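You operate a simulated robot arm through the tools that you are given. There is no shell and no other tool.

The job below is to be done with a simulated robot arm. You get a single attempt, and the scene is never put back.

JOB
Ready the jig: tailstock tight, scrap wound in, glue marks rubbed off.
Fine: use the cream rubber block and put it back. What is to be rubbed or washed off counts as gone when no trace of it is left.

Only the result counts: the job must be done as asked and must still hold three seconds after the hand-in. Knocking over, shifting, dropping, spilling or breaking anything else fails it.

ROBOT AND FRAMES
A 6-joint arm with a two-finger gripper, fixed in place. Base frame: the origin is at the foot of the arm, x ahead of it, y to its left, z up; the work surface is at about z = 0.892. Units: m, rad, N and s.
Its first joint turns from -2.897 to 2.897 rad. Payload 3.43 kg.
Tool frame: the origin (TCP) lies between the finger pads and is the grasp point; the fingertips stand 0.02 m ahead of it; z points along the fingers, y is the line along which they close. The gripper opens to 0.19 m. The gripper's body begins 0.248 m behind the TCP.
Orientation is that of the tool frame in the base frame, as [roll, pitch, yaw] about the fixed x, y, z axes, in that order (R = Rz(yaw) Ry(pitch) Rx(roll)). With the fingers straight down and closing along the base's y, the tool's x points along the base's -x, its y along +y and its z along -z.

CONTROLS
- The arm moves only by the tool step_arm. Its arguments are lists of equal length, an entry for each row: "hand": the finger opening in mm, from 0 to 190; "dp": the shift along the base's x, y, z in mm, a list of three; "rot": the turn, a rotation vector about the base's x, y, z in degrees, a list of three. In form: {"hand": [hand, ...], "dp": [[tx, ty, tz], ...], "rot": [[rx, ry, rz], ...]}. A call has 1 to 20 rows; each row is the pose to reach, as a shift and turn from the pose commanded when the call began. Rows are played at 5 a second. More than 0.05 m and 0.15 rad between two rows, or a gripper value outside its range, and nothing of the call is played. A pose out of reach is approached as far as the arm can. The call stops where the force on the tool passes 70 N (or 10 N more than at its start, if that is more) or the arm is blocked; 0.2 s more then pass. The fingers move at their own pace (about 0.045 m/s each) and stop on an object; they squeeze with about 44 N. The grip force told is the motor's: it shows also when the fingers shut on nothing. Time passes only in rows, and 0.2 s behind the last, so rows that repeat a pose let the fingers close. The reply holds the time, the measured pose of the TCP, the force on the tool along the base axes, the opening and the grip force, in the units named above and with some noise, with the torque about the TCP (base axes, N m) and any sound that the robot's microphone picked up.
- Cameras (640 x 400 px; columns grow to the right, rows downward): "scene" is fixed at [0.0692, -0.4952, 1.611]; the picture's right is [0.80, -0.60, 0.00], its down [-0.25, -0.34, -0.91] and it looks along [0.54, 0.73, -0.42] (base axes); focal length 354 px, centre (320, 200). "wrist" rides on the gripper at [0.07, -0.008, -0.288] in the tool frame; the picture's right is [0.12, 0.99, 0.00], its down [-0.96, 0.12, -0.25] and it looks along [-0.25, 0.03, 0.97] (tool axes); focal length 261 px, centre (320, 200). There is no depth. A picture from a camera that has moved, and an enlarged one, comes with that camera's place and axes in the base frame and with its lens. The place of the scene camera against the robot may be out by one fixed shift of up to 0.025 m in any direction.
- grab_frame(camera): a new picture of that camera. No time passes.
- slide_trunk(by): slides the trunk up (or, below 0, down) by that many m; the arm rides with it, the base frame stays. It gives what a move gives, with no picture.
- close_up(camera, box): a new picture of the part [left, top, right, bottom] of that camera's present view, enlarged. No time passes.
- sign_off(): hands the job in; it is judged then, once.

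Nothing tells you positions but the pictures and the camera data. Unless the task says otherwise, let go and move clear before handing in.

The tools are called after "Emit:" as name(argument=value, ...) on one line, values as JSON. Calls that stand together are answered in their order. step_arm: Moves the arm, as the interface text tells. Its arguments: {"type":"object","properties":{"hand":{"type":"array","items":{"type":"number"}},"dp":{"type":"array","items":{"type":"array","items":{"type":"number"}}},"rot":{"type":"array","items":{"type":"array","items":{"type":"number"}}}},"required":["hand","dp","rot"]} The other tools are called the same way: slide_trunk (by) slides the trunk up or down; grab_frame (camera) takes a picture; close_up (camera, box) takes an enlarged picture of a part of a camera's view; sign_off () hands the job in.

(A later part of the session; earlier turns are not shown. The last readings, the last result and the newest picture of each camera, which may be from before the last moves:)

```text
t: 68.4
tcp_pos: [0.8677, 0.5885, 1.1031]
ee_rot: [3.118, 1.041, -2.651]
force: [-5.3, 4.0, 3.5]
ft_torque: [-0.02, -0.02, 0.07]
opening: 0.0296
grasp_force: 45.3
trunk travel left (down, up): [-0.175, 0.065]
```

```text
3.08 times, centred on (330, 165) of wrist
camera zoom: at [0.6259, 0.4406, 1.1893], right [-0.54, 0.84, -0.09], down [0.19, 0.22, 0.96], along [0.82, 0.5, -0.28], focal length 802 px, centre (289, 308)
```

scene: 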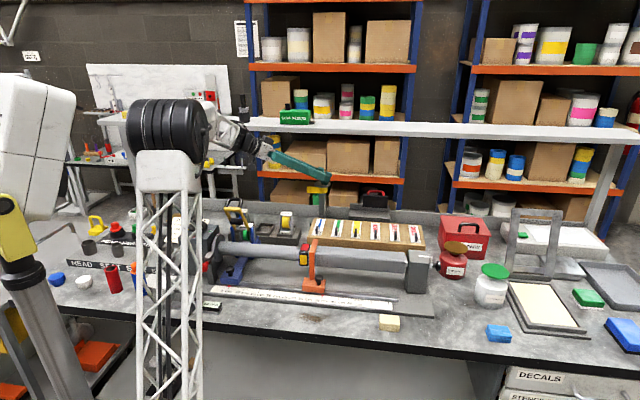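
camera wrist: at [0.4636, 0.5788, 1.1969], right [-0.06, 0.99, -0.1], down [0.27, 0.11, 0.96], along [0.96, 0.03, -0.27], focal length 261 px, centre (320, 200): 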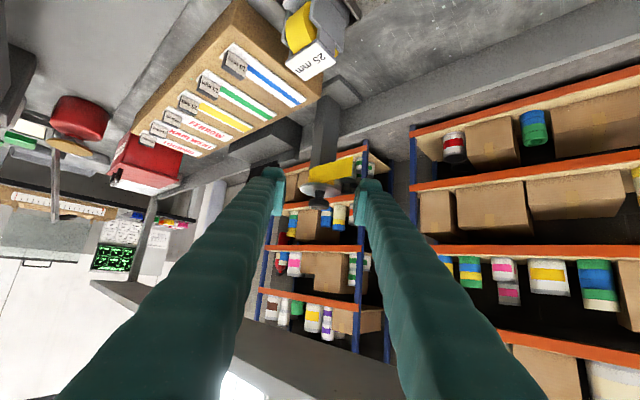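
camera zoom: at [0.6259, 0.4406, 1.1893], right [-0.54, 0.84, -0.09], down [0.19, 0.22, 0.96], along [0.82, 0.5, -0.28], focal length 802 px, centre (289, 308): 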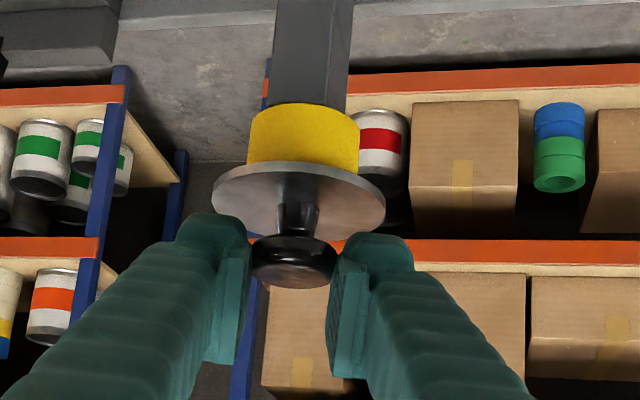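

The strip is gone. I'll do one more stroke for margin and to see whether it reaches an end stop.

Emit:
step_arm(hand=[50, 80, 80, 80, 80, 80, 80, 80, 80, 50, 20, 20, 20, 20], dp=[[0, 0, 0], [0, 0, 0], [0, 1, 0], [0, 1, 0], [0, 1, 0], [0, 1, 0], [0, 1, 0], [0, 1, 0], [0, 1, 0], [0, 1, 0], [0, 1, 0], [0, 1, 0], [0, 1, 0], [0, 1, 0]], rot=[[0, 0, 0], [0, 0, 0], [0, 0, -6], [0, 0, -12], [0, 0, -18], [0, 0, -24], [0, 0, -30], [0, 0, -37], [0, 0, -37], [0, 0, -37], [0, 0, -37], [0, 0, -37], [0, 0, -37], [0, 0, -37]])

Emit:
step_arm(hand=[20, 20, 20, 20, 20, 20, 20, 20], dp=[[0, 0, 0], [0, 0, 0], [0, 0, 0], [0, 0, 0], [0, -1, 0], [0, -1, 0], [0, -1, 0], [0, -1, 0]], rot=[[0, 0, 4], [0, 0, 8], [0, 0, 12], [0, 0, 16], [0, 0, 20], [0, 0, 24], [0, 0, 28], [0, 0, 28]])

Emit:
close_up(camera="scene", box=[280, 160, 360, 215])

```text
t: 71.4
tcp_pos: [0.8689, 0.5906, 1.1041]
ee_rot: [3.116, 1.039, 2.988]
force: [5.1, 7.6, 0.5]
ft_torque: [0.02, -0.08, 0.05]
opening: 0.0307
grasp_force: 45.1
trunk travel left (down, up): [-0.175, 0.065]
```

```text
t: 73.2
tcp_pos: [0.8664, 0.5883, 1.104]
ee_rot: [3.118, 1.041, -2.807]
force: [-25.7, -13.6, 4.0]
ft_torque: [-0.31, 0.35, -0.28]
opening: 0.0294
grasp_force: 44.4
trunk travel left (down, up): [-0.175, 0.065]
```

```text
7.27 times, centred on (320, 188) of scene
camera zoom: at [0.0692, -0.4952, 1.611], right [0.8, -0.6, 0.0], down [-0.25, -0.34, -0.91], along [0.54, 0.73, -0.42], focal length 2576 px, centre (320, 291)
```

zoom: 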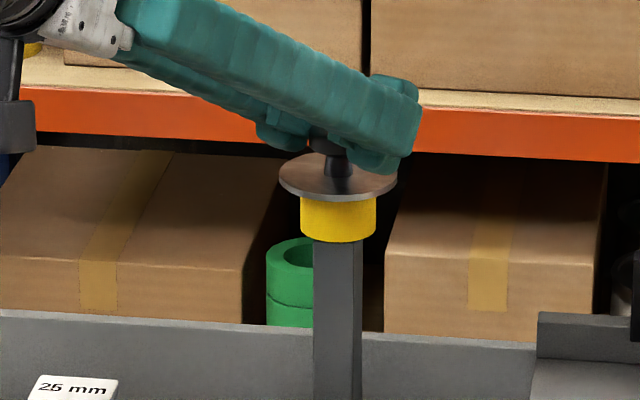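

The reel gave a firm resistance with no strip left, so the scrap is wound in. I'll release, back out under the shelf and rise clear of the toggle handle.

Emit:
step_arm(hand=[50, 80, 80, 80, 80, 80, 80, 80, 80], dp=[[0, 0, 0], [0, 0, 0], [-40, -14, 0], [-80, -28, 10], [-110, -40, 40], [-140, -52, 70], [-170, -64, 100], [-200, -80, 120], [-200, -80, 120]], rot=[[0, 0, 0], [0, 0, 0], [0, 0, 0], [0, 0, 0], [0, 0, 0], [0, 0, 0], [0, 0, 0], [0, 0, 0], [0, 0, 0]])

Emit:
grab_frame(camera="scene")

Emit:
close_up(camera="scene", box=[280, 160, 360, 215])

Emit:
grab_frame(camera="wrist")

```text
t: 75.2
tcp_pos: [0.6675, 0.5083, 1.2257]
ee_rot: [3.118, 1.041, -2.808]
force: [0.3, 0.4, -0.2]
ft_torque: [-0.04, -0.03, 0.03]
opening: 0.0799
grasp_force: 0.0
trunk travel left (down, up): [-0.175, 0.065]
```

```text
taken
```

scene: 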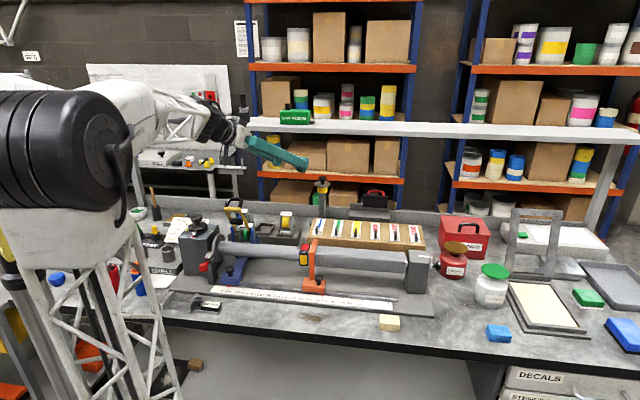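

```text
7.27 times, centred on (320, 188) of scene
camera zoom: at [0.0692, -0.4952, 1.611], right [0.8, -0.6, 0.0], down [-0.25, -0.34, -0.91], along [0.54, 0.73, -0.42], focal length 2576 px, centre (320, 291)
```

zoom: 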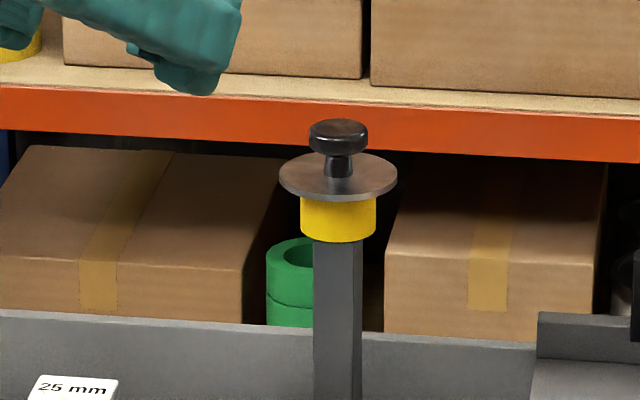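

```text
taken
camera wrist: at [0.4055, 0.4012, 1.3105], right [-0.4, 0.91, -0.09], down [0.22, 0.19, 0.96], along [0.89, 0.36, -0.28], focal length 261 px, centre (320, 200)
```

wrist: 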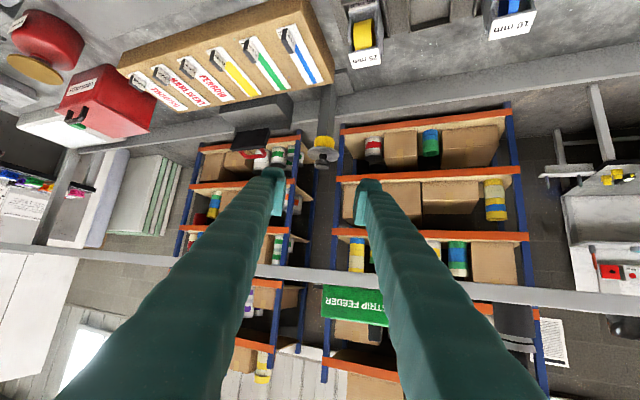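

Now I'll bring the tool back to vertical and move over the front of the jig to study the glue mark and the cream block.

Emit:
step_arm(hand=[80, 80, 80, 80, 80, 80, 80, 80, 80, 80], dp=[[-10, -25, 15], [-25, -55, 30], [-45, -85, 45], [-65, -115, 55], [-85, -145, 60], [-105, -175, 65], [-125, -205, 70], [-145, -232, 75], [-160, -255, 75], [-160, -255, 75]], rot=[[-2.2, 6.3, 0], [-4.4, 12.6, 0], [-6.5, 18.9, 0], [-8.7, 25.2, 0], [-10.9, 31.5, 0], [-13.1, 37.8, 0], [-15.2, 44.1, 0], [-17.4, 50.4, 0], [-19.5, 56.4, 0], [-19.5, 56.4, 0]])

Emit:
grab_frame(camera="wrist")

```text
t: 77.4
tcp_pos: [0.5084, 0.2538, 1.2986]
ee_rot: [3.118, -0.004, -2.809]
force: [-0.5, 0.1, -0.2]
ft_torque: [-0.05, 0.01, -0.03]
opening: 0.0796
grasp_force: 0.1
trunk travel left (down, up): [-0.175, 0.065]
```

```text
taken
camera wrist: at [0.4487, 0.2157, 1.5867], right [-0.44, 0.9, 0.02], down [0.87, 0.42, 0.25], along [0.21, 0.13, -0.97], focal length 261 px, centre (320, 200)
```

wrist: 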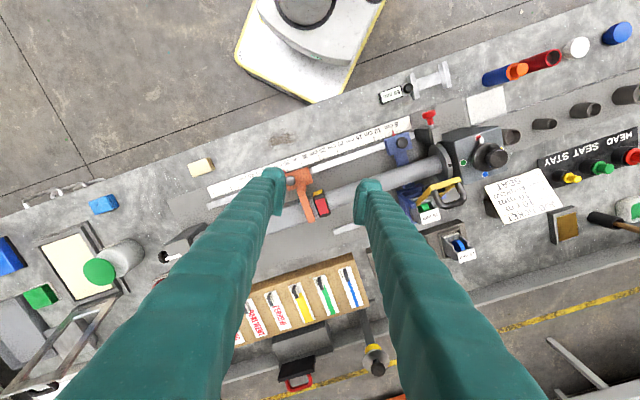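

Emit:
step_arm(hand=[80, 80, 80, 80, 80, 80, 80, 80, 80, 80], dp=[[12, -22, -10], [24, -44, -20], [36, -66, -30], [48, -88, -40], [60, -110, -50], [72, -132, -60], [84, -154, -70], [96, -176, -80], [102, -194, -90], [102, -194, -90]], rot=[[0, 0, -7], [0, 0, -14], [0, 0, -21], [0, 0, -28], [0, 0, -35], [0, 0, -42], [0, 0, -49], [0, 0, -56], [0, 0, -64], [0, 0, -64]])

Emit:
grab_frame(camera="wrist")

```text
t: 79.6
tcp_pos: [0.6114, 0.0592, 1.2068]
ee_rot: [3.118, -0.004, 2.355]
force: [-0.1, 0.1, 0.5]
ft_torque: [-0.02, 0.0, 0.0]
opening: 0.08
grasp_force: 0.1
trunk travel left (down, up): [-0.175, 0.065]
```

```text
taken
camera wrist: at [0.5507, 0.0972, 1.4957], right [0.62, 0.79, 0.02], down [0.76, -0.6, 0.25], along [0.21, -0.14, -0.97], focal length 261 px, centre (320, 200)
```

wrist: 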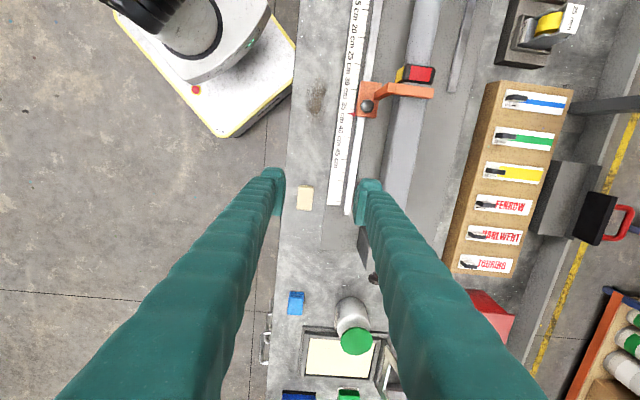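

Emit:
close_up(camera="wrist", box=[280, 160, 350, 230])

Emit:
close_up(camera="wrist", box=[285, 40, 445, 160])

Emit:
close_up(camera="wrist", box=[270, 150, 450, 320])

Emit:
close_up(camera="scene", box=[200, 270, 420, 350])

```text
5.71 times, centred on (315, 195) of wrist
camera zoom: at [0.5507, 0.0972, 1.4957], right [0.62, 0.79, 0.02], down [0.76, -0.6, 0.25], along [0.21, -0.14, -0.97], focal length 1489 px, centre (349, 229)
```

zoom: 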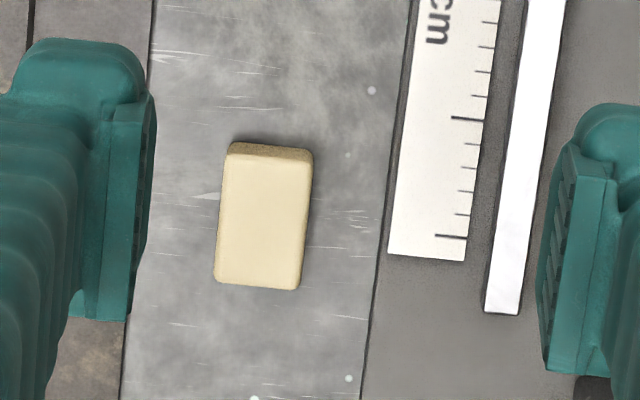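

```text
3.33 times, centred on (365, 100) of wrist
camera zoom: at [0.5507, 0.0972, 1.4957], right [0.62, 0.79, 0.02], down [0.76, -0.6, 0.25], along [0.21, -0.14, -0.97], focal length 869 px, centre (170, 533)
```

zoom: 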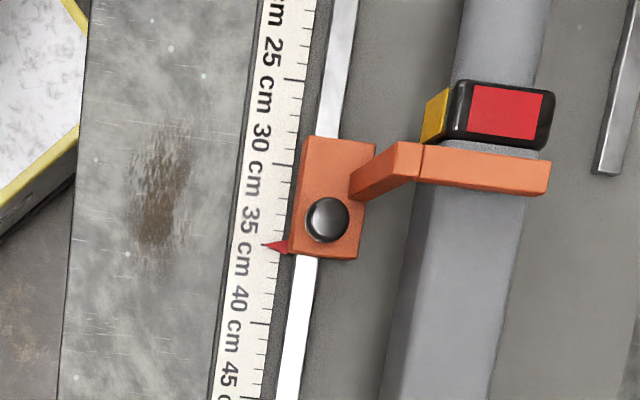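

```text
2.35 times, centred on (360, 235) of wrist
camera zoom: at [0.5507, 0.0972, 1.4957], right [0.62, 0.79, 0.02], down [0.76, -0.6, 0.25], along [0.21, -0.14, -0.97], focal length 613 px, centre (226, 118)
```

zoom: 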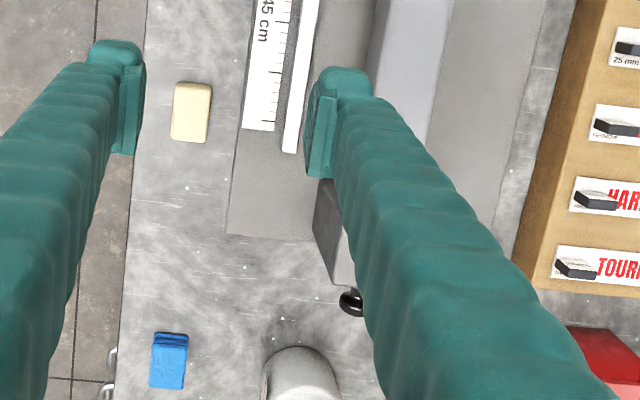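

```text
2.91 times, centred on (310, 310) of scene
camera zoom: at [0.0692, -0.4952, 1.611], right [0.8, -0.6, 0.0], down [-0.25, -0.34, -0.91], along [0.54, 0.73, -0.42], focal length 1030 px, centre (349, -120)
```

zoom: 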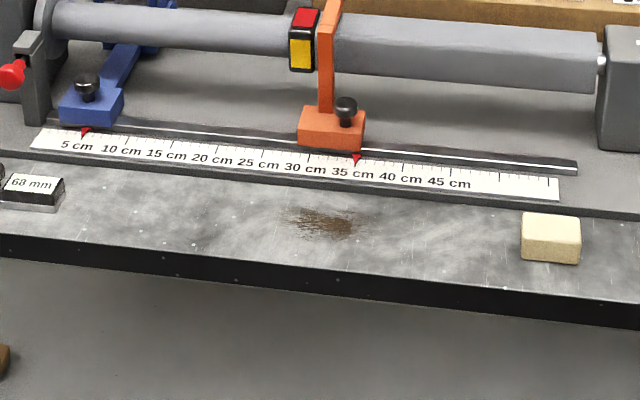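

The cream block is centred near (0.653, -0.011), about 34 x 54 mm and aligned with the jig. The glue mark is centred near (0.497, 0.150), about 80 x 46 mm. I'll descend over the block.

Emit:
step_arm(hand=[60, 56, 56, 56, 56, 56, 56, 56], dp=[[10, -15, -35], [20, -35, -65], [32, -55, -95], [42, -70, -130], [42, -70, -165], [42, -70, -200], [42, -70, -230], [42, -70, -230]], rot=[[-0.5, 0.5, 0], [-0.95, 0.95, 0], [-0.95, 0.95, 0], [-0.95, 0.95, 0], [-0.95, 0.95, 0], [-0.95, 0.95, 0], [-0.95, 0.95, 0], [-0.95, 0.95, 0]])

Emit:
close_up(camera="wrist", box=[260, 130, 400, 250])

Emit:
close_up(camera="scene", box=[340, 270, 440, 345])

```text
t: 81.4
tcp_pos: [0.6518, -0.0102, 0.9778]
ee_rot: [-3.141, -0.001, 2.359]
force: [0.0, 0.2, 0.9]
ft_torque: [-0.05, 0.02, 0.01]
opening: 0.0561
grasp_force: 0.0
trunk travel left (down, up): [-0.175, 0.065]
```

```text
3.33 times, centred on (330, 190) of wrist
camera zoom: at [0.5963, 0.0332, 1.2659], right [0.62, 0.79, 0.0], down [0.76, -0.6, 0.25], along [0.19, -0.15, -0.97], focal length 869 px, centre (287, 233)
```

zoom: 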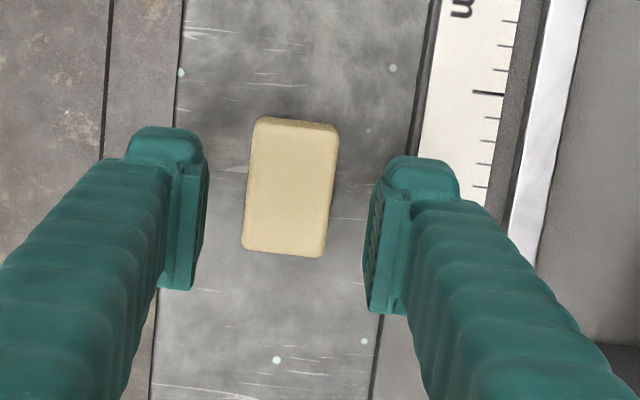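

```text
5.33 times, centred on (390, 308) of scene
camera zoom: at [0.0692, -0.4952, 1.611], right [0.8, -0.6, 0.0], down [-0.25, -0.34, -0.91], along [0.54, 0.73, -0.42], focal length 1889 px, centre (-53, -373)
```

zoom: 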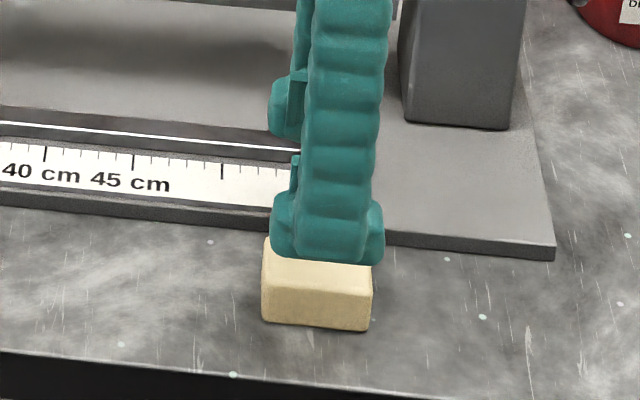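

Emit:
step_arm(hand=[56, 56, 56, 40, 25, 20, 20], dp=[[-1, 1, -25], [-1, 1, -45], [-1, 1, -59], [-1, 1, -59], [-1, 1, -59], [-1, 1, -59], [-1, 1, -59]], rot=[[0, 0, 0], [0, 0, 0], [0, 0, 0], [0, 0, 0], [0, 0, 0], [0, 0, 0], [0, 0, 0]])

Emit:
close_up(camera="wrist", box=[260, 130, 400, 250])

Emit:
close_up(camera="scene", box=[340, 270, 440, 345])

```text
t: 82.9
tcp_pos: [0.652, -0.0092, 0.9289]
ee_rot: [3.131, 0.007, 2.354]
force: [-14.6, -4.7, 88.7]
ft_torque: [-0.13, 0.8, -0.02]
opening: 0.0122
grasp_force: 31.6
trunk travel left (down, up): [-0.175, 0.065]
stopped in row 7: the force on the tool passed its limit at 76 N (the readings are from after the stop); the commanded pose is now the measured one
```

```text
3.33 times, centred on (330, 190) of wrist
camera zoom: at [0.5927, 0.0338, 1.2166], right [0.62, 0.79, 0.01], down [0.76, -0.6, 0.26], along [0.21, -0.15, -0.97], focal length 869 px, centre (287, 233)
```

zoom: 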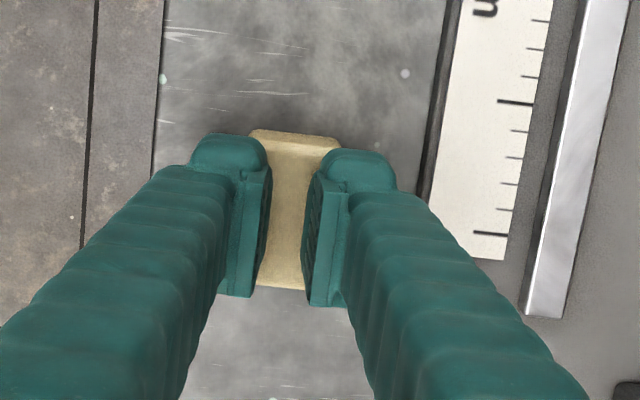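

```text
5.33 times, centred on (390, 308) of scene
camera zoom: at [0.0692, -0.4952, 1.611], right [0.8, -0.6, 0.0], down [-0.25, -0.34, -0.91], along [0.54, 0.73, -0.42], focal length 1889 px, centre (-53, -373)
```

zoom: 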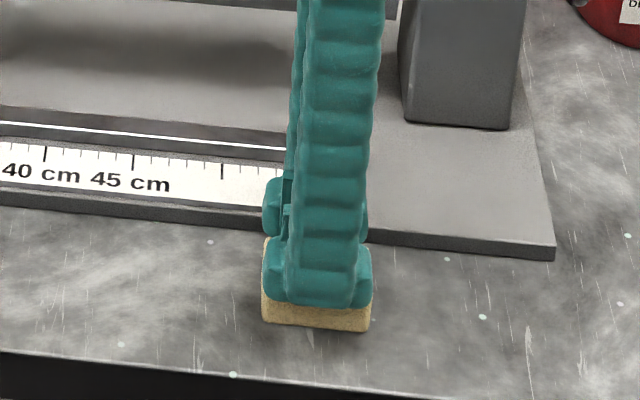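

The fingers rode up onto the top of the block instead of gripping its sides, so the block must be lower than I thought. I'll lift straight up, open, and check that it hasn't shifted.

Emit:
step_arm(hand=[12, 12, 30, 60, 60, 60], dp=[[0, 0, 5], [0, 0, 25], [0, 0, 45], [0, 0, 49], [0, 0, 49], [0, 0, 49]], rot=[[0, 0, 0], [0, 0, 0], [0, 0, 0], [0, 0, 0], [0, 0, 0], [0, 0, 0]])

Emit:
close_up(camera="wrist", box=[260, 130, 400, 250])

Emit:
close_up(camera="scene", box=[340, 270, 440, 345])

```text
t: 84.3
tcp_pos: [0.652, -0.0092, 0.9709]
ee_rot: [3.136, 0.002, 2.358]
force: [-0.5, 1.0, -0.4]
ft_torque: [0.04, -0.01, 0.02]
opening: 0.0601
grasp_force: 0.0
trunk travel left (down, up): [-0.175, 0.065]
```

```text
3.33 times, centred on (330, 190) of wrist
camera zoom: at [0.596, 0.0342, 1.2592], right [0.62, 0.79, 0.01], down [0.76, -0.6, 0.25], along [0.2, -0.15, -0.97], focal length 869 px, centre (287, 233)
```

zoom: 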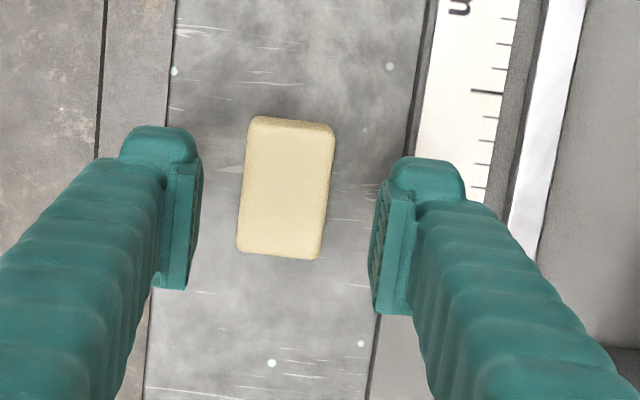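

```text
5.33 times, centred on (390, 308) of scene
camera zoom: at [0.0692, -0.4952, 1.611], right [0.8, -0.6, 0.0], down [-0.25, -0.34, -0.91], along [0.54, 0.73, -0.42], focal length 1889 px, centre (-53, -373)
```

zoom: 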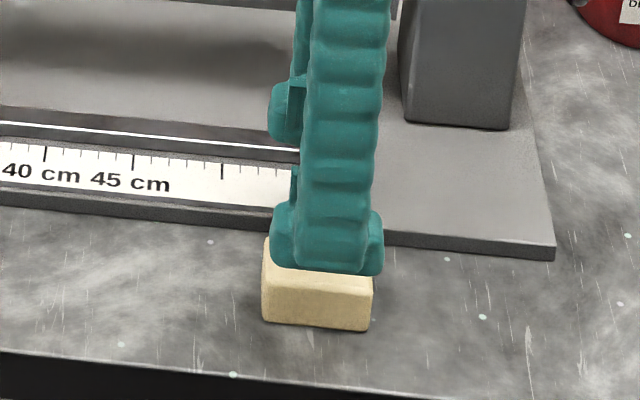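

The block hasn't moved; its height is only about 19 mm, so my grip was too shallow. I'll descend until the fingertips are just above the bench before closing.

Emit:
step_arm(hand=[56, 56, 56, 56, 56], dp=[[-1, 1, -20], [-1, 1, -40], [-1, 1, -54], [-1, 1, -57], [-1, 1, -57]], rot=[[0.15, -0.15, 0], [0.3, -0.3, 0], [0.3, -0.3, 0], [0.3, -0.3, 0], [0.3, -0.3, 0]])

Emit:
close_up(camera="scene", box=[340, 270, 440, 345])

Emit:
close_up(camera="wrist", box=[260, 130, 400, 250])

```text
t: 85.5
tcp_pos: [0.6517, -0.0078, 0.9136]
ee_rot: [3.129, 0.003, 2.357]
force: [0.0, -1.3, -0.4]
ft_torque: [0.0, -0.01, 0.0]
opening: 0.0562
grasp_force: 0.0
trunk travel left (down, up): [-0.175, 0.065]
```

```text
5.33 times, centred on (390, 308) of scene
camera zoom: at [0.0692, -0.4952, 1.611], right [0.8, -0.6, 0.0], down [-0.25, -0.34, -0.91], along [0.54, 0.73, -0.42], focal length 1889 px, centre (-53, -373)
```

zoom: 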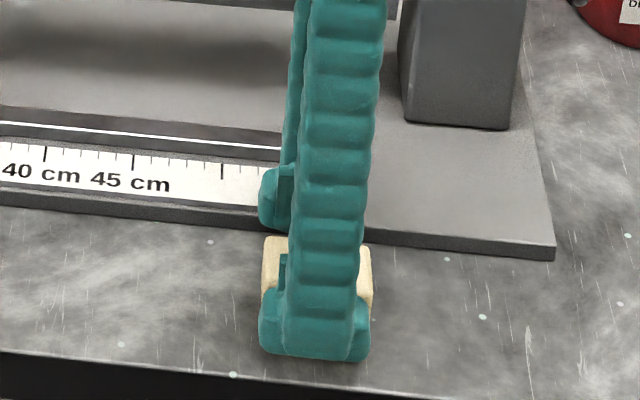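

```text
3.33 times, centred on (330, 190) of wrist
camera zoom: at [0.5934, 0.0334, 1.2022], right [0.62, 0.79, 0.01], down [0.76, -0.6, 0.25], along [0.21, -0.15, -0.97], focal length 869 px, centre (287, 233)
```

zoom: 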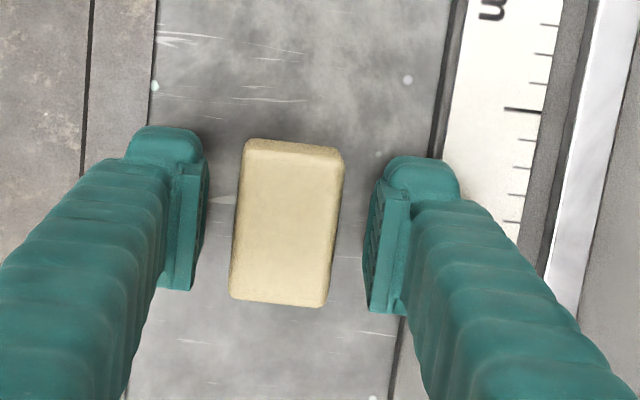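

Emit:
step_arm(hand=[50, 42, 38, 34, 30, 30], dp=[[0, 0, 0], [0, 0, 0], [0, 0, 0], [0, 0, 0], [0, 0, 0], [0, 0, 0]], rot=[[-0.5, 0.5, 0], [-0.5, 0.5, 0], [-0.5, 0.5, 0], [-0.5, 0.5, 0], [-0.5, 0.5, 0], [-0.5, 0.5, 0]])

Emit:
close_up(camera="wrist", box=[260, 130, 400, 250])

Emit:
close_up(camera="scene", box=[340, 270, 440, 345])

```text
t: 86.9
tcp_pos: [0.652, -0.0086, 0.914]
ee_rot: [-3.141, 0.003, 2.359]
force: [1.4, -0.4, 0.4]
ft_torque: [0.0, 0.04, 0.0]
opening: 0.0346
grasp_force: 44.0
trunk travel left (down, up): [-0.175, 0.065]
```

```text
3.33 times, centred on (330, 190) of wrist
camera zoom: at [0.5963, 0.0359, 1.2026], right [0.62, 0.79, 0.0], down [0.76, -0.6, 0.25], along [0.2, -0.15, -0.97], focal length 869 px, centre (287, 233)
```

zoom: 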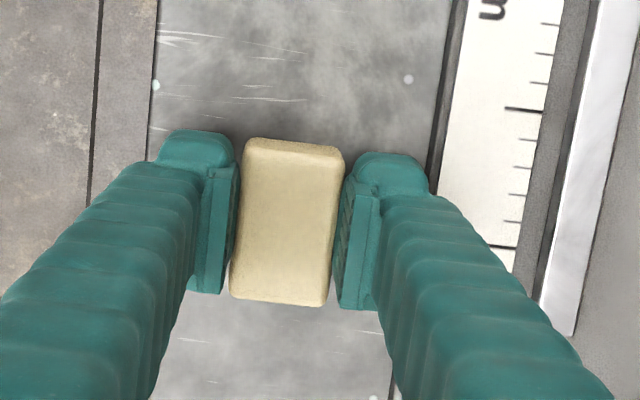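

```text
5.33 times, centred on (390, 308) of scene
camera zoom: at [0.0692, -0.4952, 1.611], right [0.8, -0.6, 0.0], down [-0.25, -0.34, -0.91], along [0.54, 0.73, -0.42], focal length 1889 px, centre (-53, -373)
```

zoom: 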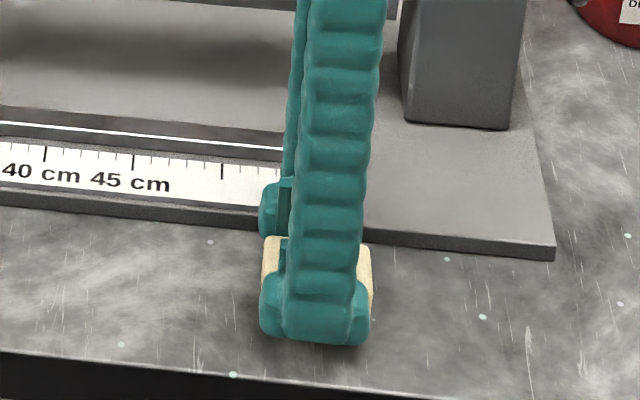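

The block is held. I'll lift it and carry it over the glue mark.

Emit:
step_arm(hand=[30, 30, 30, 30, 30, 30, 30, 30, 30], dp=[[0, 0, 15], [0, 0, 35], [-30, 30, 40], [-62, 62, 40], [-94, 94, 40], [-126, 126, 40], [-157, 156, 40], [-157, 156, 20], [-157, 156, 10]], rot=[[0, 0, 0], [0, 0, 0], [0, 0, 0], [0, 0, 0], [0, 0, 0], [0, 0, 0], [0, 0, 0], [0, 0, 0], [0, 0, 0]])

Emit:
close_up(camera="wrist", box=[260, 130, 400, 250])

Emit:
close_up(camera="scene", box=[260, 270, 420, 350])

```text
t: 88.9
tcp_pos: [0.4946, 0.1488, 0.9242]
ee_rot: [-3.142, 0.003, 2.358]
force: [-0.7, 0.0, -0.7]
ft_torque: [0.01, -0.02, -0.04]
opening: 0.0345
grasp_force: 43.9
trunk travel left (down, up): [-0.175, 0.065]
```

```text
3.33 times, centred on (330, 190) of wrist
camera zoom: at [0.4383, 0.1933, 1.2118], right [0.62, 0.79, 0.0], down [0.76, -0.6, 0.25], along [0.2, -0.15, -0.97], focal length 869 px, centre (287, 233)
```

zoom: 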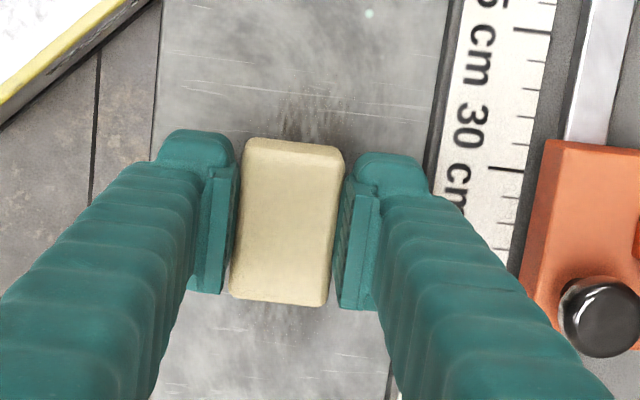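

```text
4.00 times, centred on (340, 310) of scene
camera zoom: at [0.0692, -0.4952, 1.611], right [0.8, -0.6, 0.0], down [-0.25, -0.34, -0.91], along [0.54, 0.73, -0.42], focal length 1417 px, centre (240, -240)
```

zoom: 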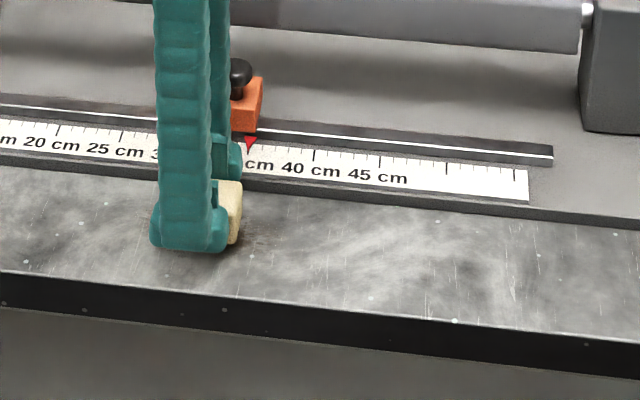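

Emit:
step_arm(hand=[30, 30, 30, 30], dp=[[0, 0, -6], [0, 0, -9], [0, 0, -11], [0, 0, -11]], rot=[[0, 0, 0], [0, 0, 0], [0, 0, 0], [0, 0, 0]])

```text
t: 89.9
tcp_pos: [0.4948, 0.1483, 0.9135]
ee_rot: [3.141, 0.005, 2.357]
force: [-1.9, 3.3, 34.2]
ft_torque: [-0.02, 0.11, 0.04]
opening: 0.0345
grasp_force: 44.0
trunk travel left (down, up): [-0.175, 0.065]
```

Pressing with about 34 N; I'll ease slightly and rub back and forth along and across the mark.

Emit:
step_arm(hand=[30, 30, 30, 30, 30, 30, 30, 30, 30, 30, 30, 30, 30, 30, 30, 30, 30, 30, 30, 30], dp=[[10.7, -10.5, 0.5], [21.4, -21, 0.5], [28.6, -28, 0.5], [14.3, -14, 0.5], [0, 0, 0.5], [-14.3, 14, 0.5], [-28.6, 28, 0.5], [-14.3, 14, 0.5], [0, 0, 0.5], [14.3, -14, 0.5], [28.6, -28, 0.5], [34.9, -21.6, 0.5], [20.6, -7.6, 0.5], [6.3, 6.4, 0.5], [-8, 20.4, 0.5], [-22.3, 34.4, 0.5], [-34.9, 21.6, 0.5], [-20.6, 7.6, 0.5], [-6.3, -6.4, 0.5], [8, -20.4, 0.5]], rot=[[0, 0, 0], [0, 0, 0], [0, 0, 0], [0, 0, 0], [0, 0, 0], [0, 0, 0], [0, 0, 0], [0, 0, 0], [0, 0, 0], [0, 0, 0], [0, 0, 0], [0, 0, 0], [0, 0, 0], [0, 0, 0], [0, 0, 0], [0, 0, 0], [0, 0, 0], [0, 0, 0], [0, 0, 0], [0, 0, 0]])

Emit:
close_up(camera="wrist", box=[260, 110, 400, 250])

Emit:
close_up(camera="scene", box=[260, 270, 420, 350])

```text
t: 94.1
tcp_pos: [0.5021, 0.1287, 0.9125]
ee_rot: [-3.141, 0.003, 2.356]
force: [-19.9, 13.1, 36.3]
ft_torque: [0.31, 0.46, -0.22]
opening: 0.0344
grasp_force: 44.1
trunk travel left (down, up): [-0.175, 0.065]
```

```text
2.86 times, centred on (330, 180) of wrist
camera zoom: at [0.4467, 0.1726, 1.2014], right [0.62, 0.79, 0.0], down [0.76, -0.6, 0.25], along [0.2, -0.16, -0.97], focal length 745 px, centre (291, 257)
```

zoom: 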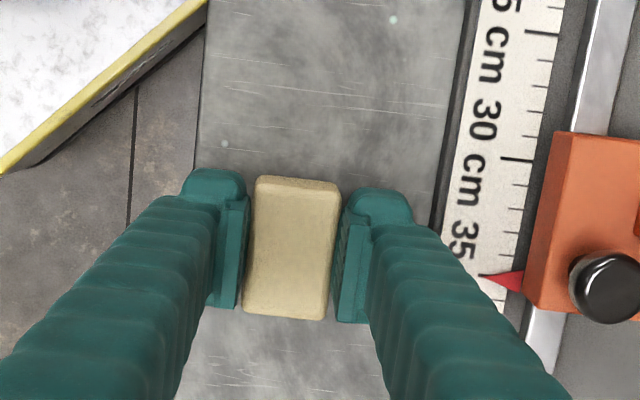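

```text
4.00 times, centred on (340, 310) of scene
camera zoom: at [0.0692, -0.4952, 1.611], right [0.8, -0.6, 0.0], down [-0.25, -0.34, -0.91], along [0.54, 0.73, -0.42], focal length 1417 px, centre (240, -240)
```

zoom: 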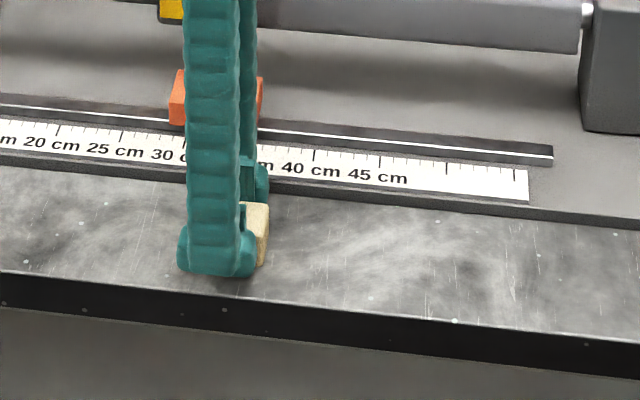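

It already looks clean; I'll make one more full set of passes to leave no trace, then lift to look.

Emit:
step_arm(hand=[30, 30, 30, 30, 30, 30, 30, 30, 30, 30, 30, 30, 30, 30, 30, 30, 30, 30, 30, 30], dp=[[14.3, -14, 0.3], [20.6, -7.6, 0.3], [6.3, 6.4, 0.3], [-8, 20.4, 0.3], [-22.3, 34.4, 0.3], [-36.5, 48.4, 0.3], [-30.2, 54.9, 0.3], [-16, 40.9, 0.3], [-1.7, 26.9, 0.3], [12.6, 12.9, 0.3], [26.9, -1.1, 0.3], [9.8, 10, 0.3], [-8, 20.4, 0.3], [-25.8, 30.9, 0.3], [-42.8, 42, 0.3], [-28.6, 28, 0.3], [-14.3, 14, 0.3], [0, 0, 0.3], [0, 0, 20], [0, 0, 45]], rot=[[0, 0, 0], [0, 0, 0], [0, 0, 0], [0, 0, 0], [0, 0, 0], [0, 0, 0], [0, 0, 0], [0, 0, 0], [0, 0, 0], [0, 0, 0], [0, 0, 0], [0, 0, 0], [0, 0, 0], [0, 0, 0], [0, 0, 0], [0, 0, 0], [0, 0, 0], [0, 0, 0], [0, 0, 0], [0, 0, 0]])

Emit:
step_arm(hand=[30, 30, 30, 30, 30, 30], dp=[[20, -20, 20], [50, -50, 30], [80, -80, 30], [110, -110, 30], [140, -138, 30], [140, -138, 30]], rot=[[0, 0, 0], [0, 0, 0], [0, 0, 0], [0, 0, 0], [0, 0, 0], [0, 0, 0]])

Emit:
grab_frame(camera="wrist")

Emit:
close_up(camera="scene", box=[240, 280, 400, 350])

Emit:
close_up(camera="scene", box=[280, 295, 350, 335])

```text
t: 98.3
tcp_pos: [0.5043, 0.1262, 0.9593]
ee_rot: [3.141, 0.003, 2.357]
force: [0.3, -0.1, -0.6]
ft_torque: [-0.01, 0.04, 0.0]
opening: 0.0346
grasp_force: 43.7
trunk travel left (down, up): [-0.175, 0.065]
```

```text
t: 99.7
tcp_pos: [0.6432, -0.0085, 0.9888]
ee_rot: [-3.141, 0.003, 2.358]
force: [0.2, 0.1, 0.0]
ft_torque: [0.0, 0.01, -0.01]
opening: 0.0344
grasp_force: 44.0
trunk travel left (down, up): [-0.175, 0.065]
```

```text
taken
camera wrist: at [0.5868, 0.0359, 1.277], right [0.62, 0.79, 0.0], down [0.76, -0.6, 0.25], along [0.2, -0.15, -0.97], focal length 261 px, centre (320, 200)
```

wrist: 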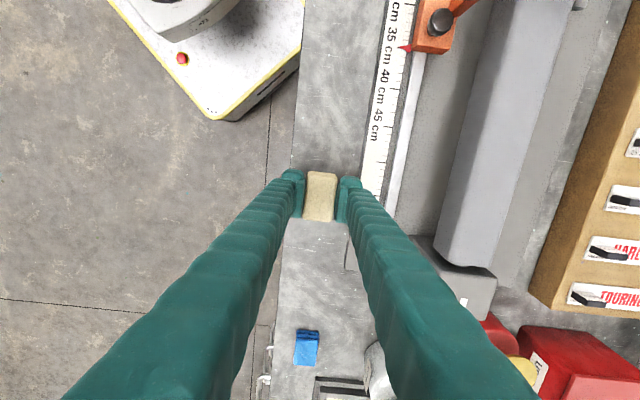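

```text
4.00 times, centred on (320, 315) of scene
camera zoom: at [0.0692, -0.4952, 1.611], right [0.8, -0.6, 0.0], down [-0.25, -0.34, -0.91], along [0.54, 0.73, -0.42], focal length 1417 px, centre (320, -260)
```

zoom: 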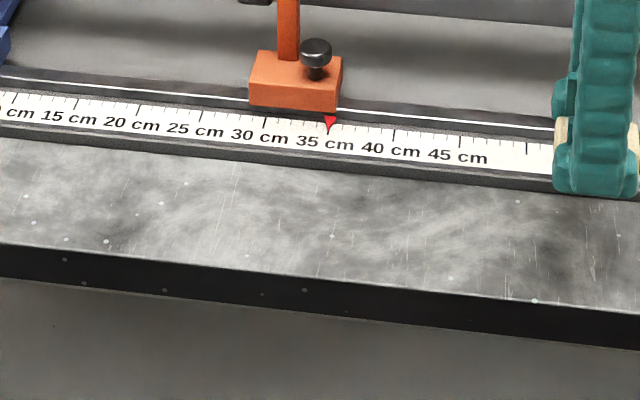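

```text
9.14 times, centred on (315, 315) of scene
camera zoom: at [0.0692, -0.4952, 1.611], right [0.8, -0.6, 0.0], down [-0.25, -0.34, -0.91], along [0.54, 0.73, -0.42], focal length 3238 px, centre (366, -851)
```

zoom: 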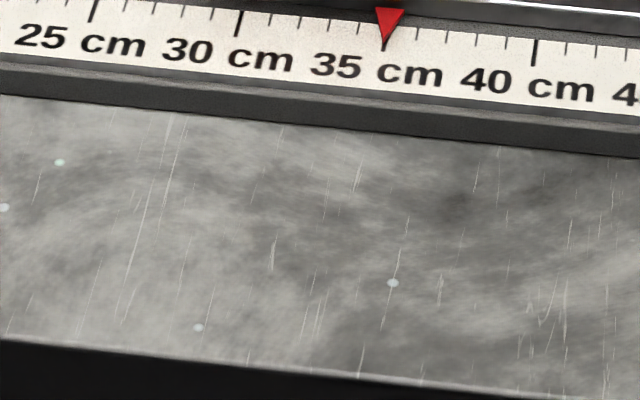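

The bench mark is gone. Before putting the block back, I'll survey the rest of the jig for any other glue marks.

Emit:
step_arm(hand=[30, 30, 30, 30, 30, 30, 30, 30, 30, 30, 30], dp=[[0, 0, 40], [0, 0, 80], [0, 20, 120], [0, 50, 150], [-10, 80, 180], [-20, 110, 210], [-30, 140, 240], [-50, 170, 260], [-70, 195, 270], [-90, 215, 280], [-90, 215, 280]], rot=[[0, 0, 0], [0, 0, 0], [0, 0, 0], [0, 0, 0], [0, 0, 0], [0, 0, 0], [0, 0, 0], [0, 0, 0], [0, 0, 0], [0, 0, 0], [0, 0, 0]])

Emit:
grab_frame(camera="wrist")

Emit:
close_up(camera="wrist", box=[160, 0, 400, 200])

Emit:
close_up(camera="wrist", box=[320, 0, 560, 200])

Emit:
close_up(camera="scene", box=[190, 200, 320, 290])

Emit:
close_up(camera="scene", box=[310, 220, 440, 310])

```text
t: 102.1
tcp_pos: [0.5511, 0.2041, 1.2684]
ee_rot: [3.141, 0.004, 2.357]
force: [0.0, 0.2, -0.7]
ft_torque: [0.05, 0.01, 0.0]
opening: 0.0344
grasp_force: 43.6
trunk travel left (down, up): [-0.175, 0.065]
```

```text
taken
camera wrist: at [0.4959, 0.2488, 1.5566], right [0.62, 0.79, 0.0], down [0.76, -0.6, 0.25], along [0.2, -0.15, -0.97], focal length 261 px, centre (320, 200)
```

wrist: 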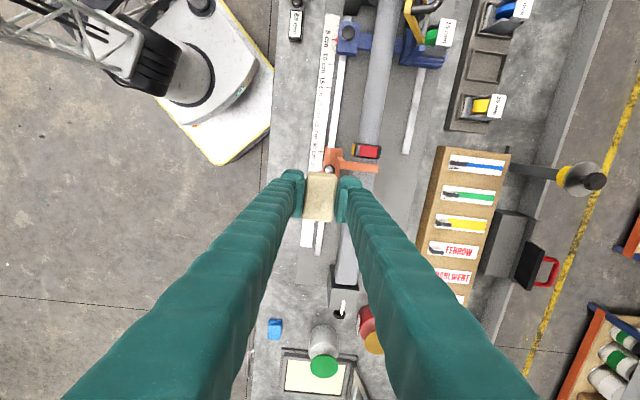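

```text
2.00 times, centred on (280, 100) of wrist
camera zoom: at [0.4959, 0.2488, 1.5566], right [0.62, 0.79, 0.0], down [0.76, -0.6, 0.25], along [0.2, -0.15, -0.97], focal length 521 px, centre (400, 400)
```

zoom: 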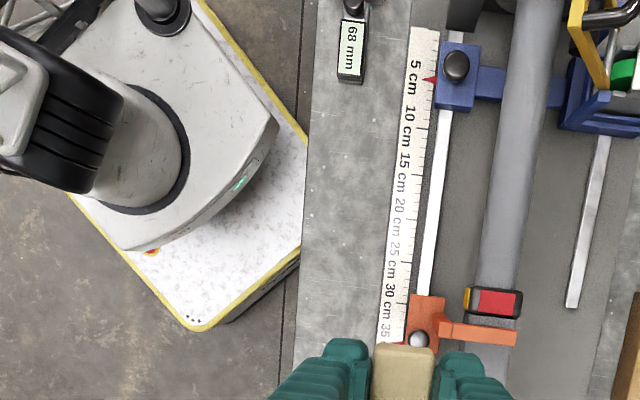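

```text
2.00 times, centred on (440, 100) of wrist
camera zoom: at [0.4959, 0.2488, 1.5566], right [0.62, 0.79, 0.0], down [0.76, -0.6, 0.25], along [0.2, -0.15, -0.97], focal length 521 px, centre (80, 400)
```

zoom: 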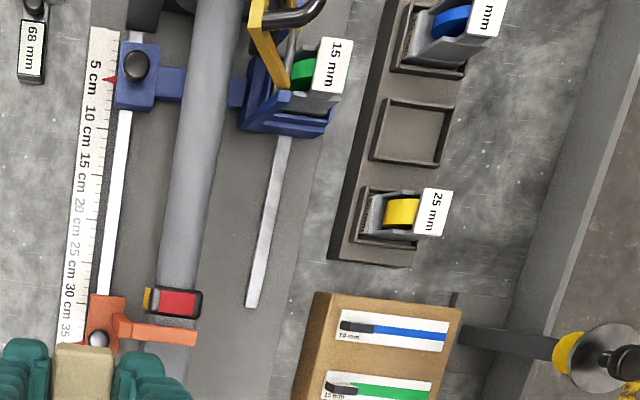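

```text
4.44 times, centred on (255, 245) of scene
camera zoom: at [0.0692, -0.4952, 1.611], right [0.8, -0.6, 0.0], down [-0.25, -0.34, -0.91], along [0.54, 0.73, -0.42], focal length 1574 px, centre (609, 0)
```

zoom: 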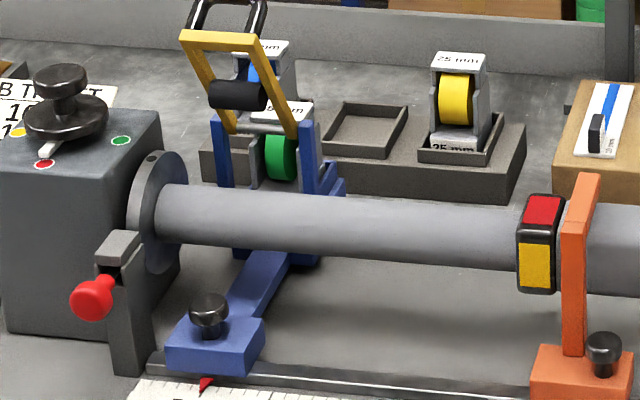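

```text
4.44 times, centred on (375, 265) of scene
camera zoom: at [0.0692, -0.4952, 1.611], right [0.8, -0.6, 0.0], down [-0.25, -0.34, -0.91], along [0.54, 0.73, -0.42], focal length 1574 px, centre (76, -89)
```

zoom: 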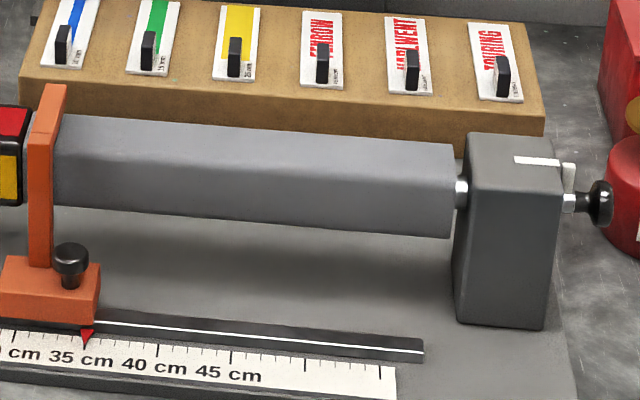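

No other glue marks are visible. I'll carry the block back along the exact reverse of the recorded moves and set it down where it was.

Emit:
step_arm(hand=[30, 30, 30, 30, 30, 30, 30, 30, 30, 30, 30, 30, 30], dp=[[15, -30, -20], [30, -65, -40], [48, -100, -60], [66, -138, -75], [84, -178, -95], [99, -212.6, -120], [99, -212.6, -165], [99, -212.6, -210], [99, -212.6, -255], [99, -212.6, -300], [99, -212.6, -330], [99, -212.6, -344], [99, -212.6, -344]], rot=[[0, 0, 0], [0, 0, 0], [0, 0, 0], [0, 0, 0], [0, 0, 0], [0, 0, 0], [0, 0, 0], [0, 0, 0], [0, 0, 0], [0, 0, 0], [0, 0, 0], [0, 0, 0], [0, 0, 0]])

Emit:
close_up(camera="scene", box=[340, 270, 440, 345])

Emit:
close_up(camera="wrist", box=[260, 130, 400, 250])

```text
t: 104.9
tcp_pos: [0.6526, -0.0069, 0.9257]
ee_rot: [3.141, 0.004, 2.358]
force: [1.0, 0.2, -1.1]
ft_torque: [0.0, 0.02, -0.02]
opening: 0.0344
grasp_force: 43.8
trunk travel left (down, up): [-0.175, 0.065]
```

```text
5.33 times, centred on (390, 308) of scene
camera zoom: at [0.0692, -0.4952, 1.611], right [0.8, -0.6, 0.0], down [-0.25, -0.34, -0.91], along [0.54, 0.73, -0.42], focal length 1889 px, centre (-53, -373)
```

zoom: 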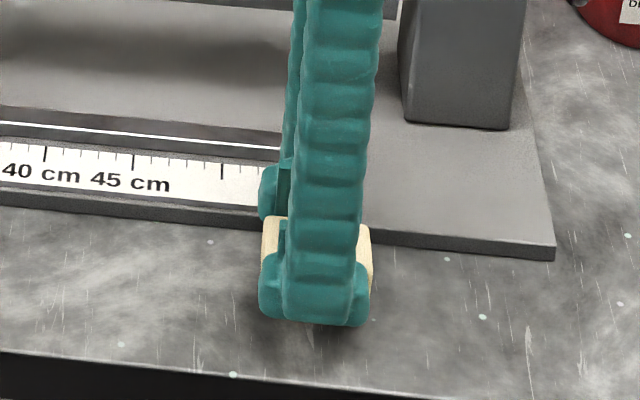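

```text
3.33 times, centred on (330, 190) of wrist
camera zoom: at [0.5963, 0.0376, 1.2137], right [0.62, 0.79, 0.0], down [0.76, -0.6, 0.25], along [0.2, -0.15, -0.97], focal length 869 px, centre (287, 233)
```

zoom: 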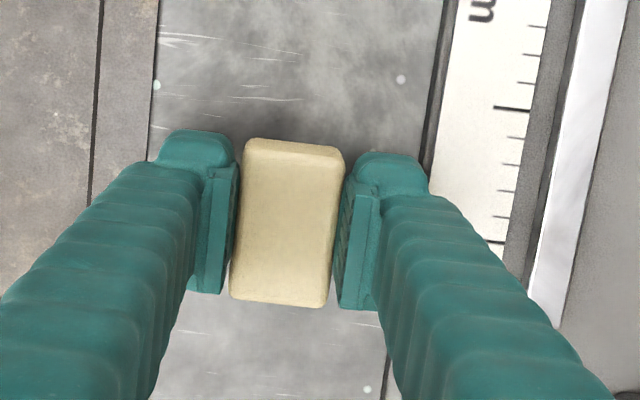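

Emit:
step_arm(hand=[30, 30, 30], dp=[[0, 0, -5], [0, 0, -9], [0, 0, -10]], rot=[[0, 0, 0], [0, 0, 0], [0, 0, 0]])

Emit:
close_up(camera="wrist", box=[260, 130, 400, 250])

Emit:
close_up(camera="scene", box=[340, 270, 440, 345])

```text
t: 105.7
tcp_pos: [0.6521, -0.008, 0.9143]
ee_rot: [3.139, 0.004, 2.358]
force: [-0.5, 1.0, -1.1]
ft_torque: [0.02, 0.01, -0.01]
opening: 0.0345
grasp_force: 44.2
trunk travel left (down, up): [-0.175, 0.065]
```

```text
3.33 times, centred on (330, 190) of wrist
camera zoom: at [0.5964, 0.0368, 1.2032], right [0.62, 0.79, 0.0], down [0.76, -0.6, 0.25], along [0.2, -0.15, -0.97], focal length 869 px, centre (287, 233)
```

zoom: 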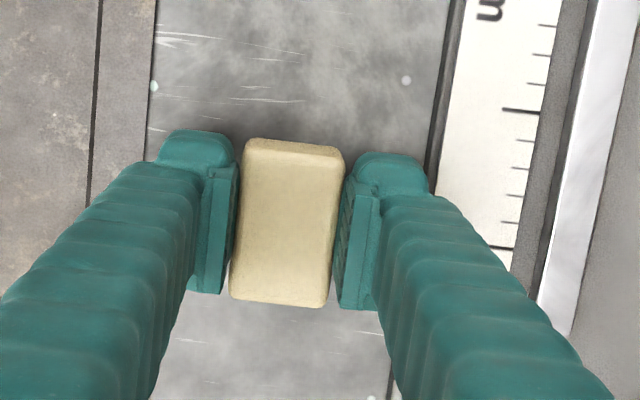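

```text
5.33 times, centred on (390, 308) of scene
camera zoom: at [0.0692, -0.4952, 1.611], right [0.8, -0.6, 0.0], down [-0.25, -0.34, -0.91], along [0.54, 0.73, -0.42], focal length 1889 px, centre (-53, -373)
```

zoom: 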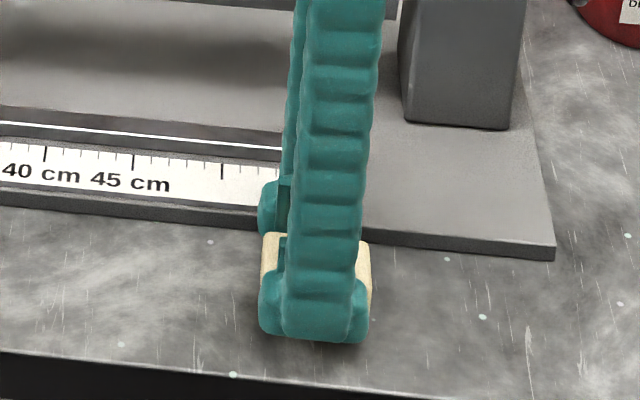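

Emit:
step_arm(hand=[30, 30, 30], dp=[[0, 0, -0.7], [0, 0, -1.4], [0, 0, -1.4]], rot=[[0, 0, 0], [0, 0, 0], [0, 0, 0]])

```text
t: 106.5
tcp_pos: [0.6528, -0.0085, 0.9143]
ee_rot: [3.141, 0.004, 2.359]
force: [0.9, 0.8, -1.2]
ft_torque: [0.0, -0.01, 0.0]
opening: 0.0347
grasp_force: 44.1
trunk travel left (down, up): [-0.175, 0.065]
```

Emit:
step_arm(hand=[30, 30, 30], dp=[[0, 0, -0.8], [0, 0, -1.2], [0, 0, -1.2]], rot=[[0, 0, 0], [0, 0, 0], [0, 0, 0]])

```text
t: 107.3
tcp_pos: [0.6522, -0.0075, 0.912]
ee_rot: [3.141, 0.004, 2.359]
force: [1.4, 0.4, 20.3]
ft_torque: [0.02, -0.01, 0.0]
opening: 0.0343
grasp_force: 43.8
trunk travel left (down, up): [-0.175, 0.065]
```

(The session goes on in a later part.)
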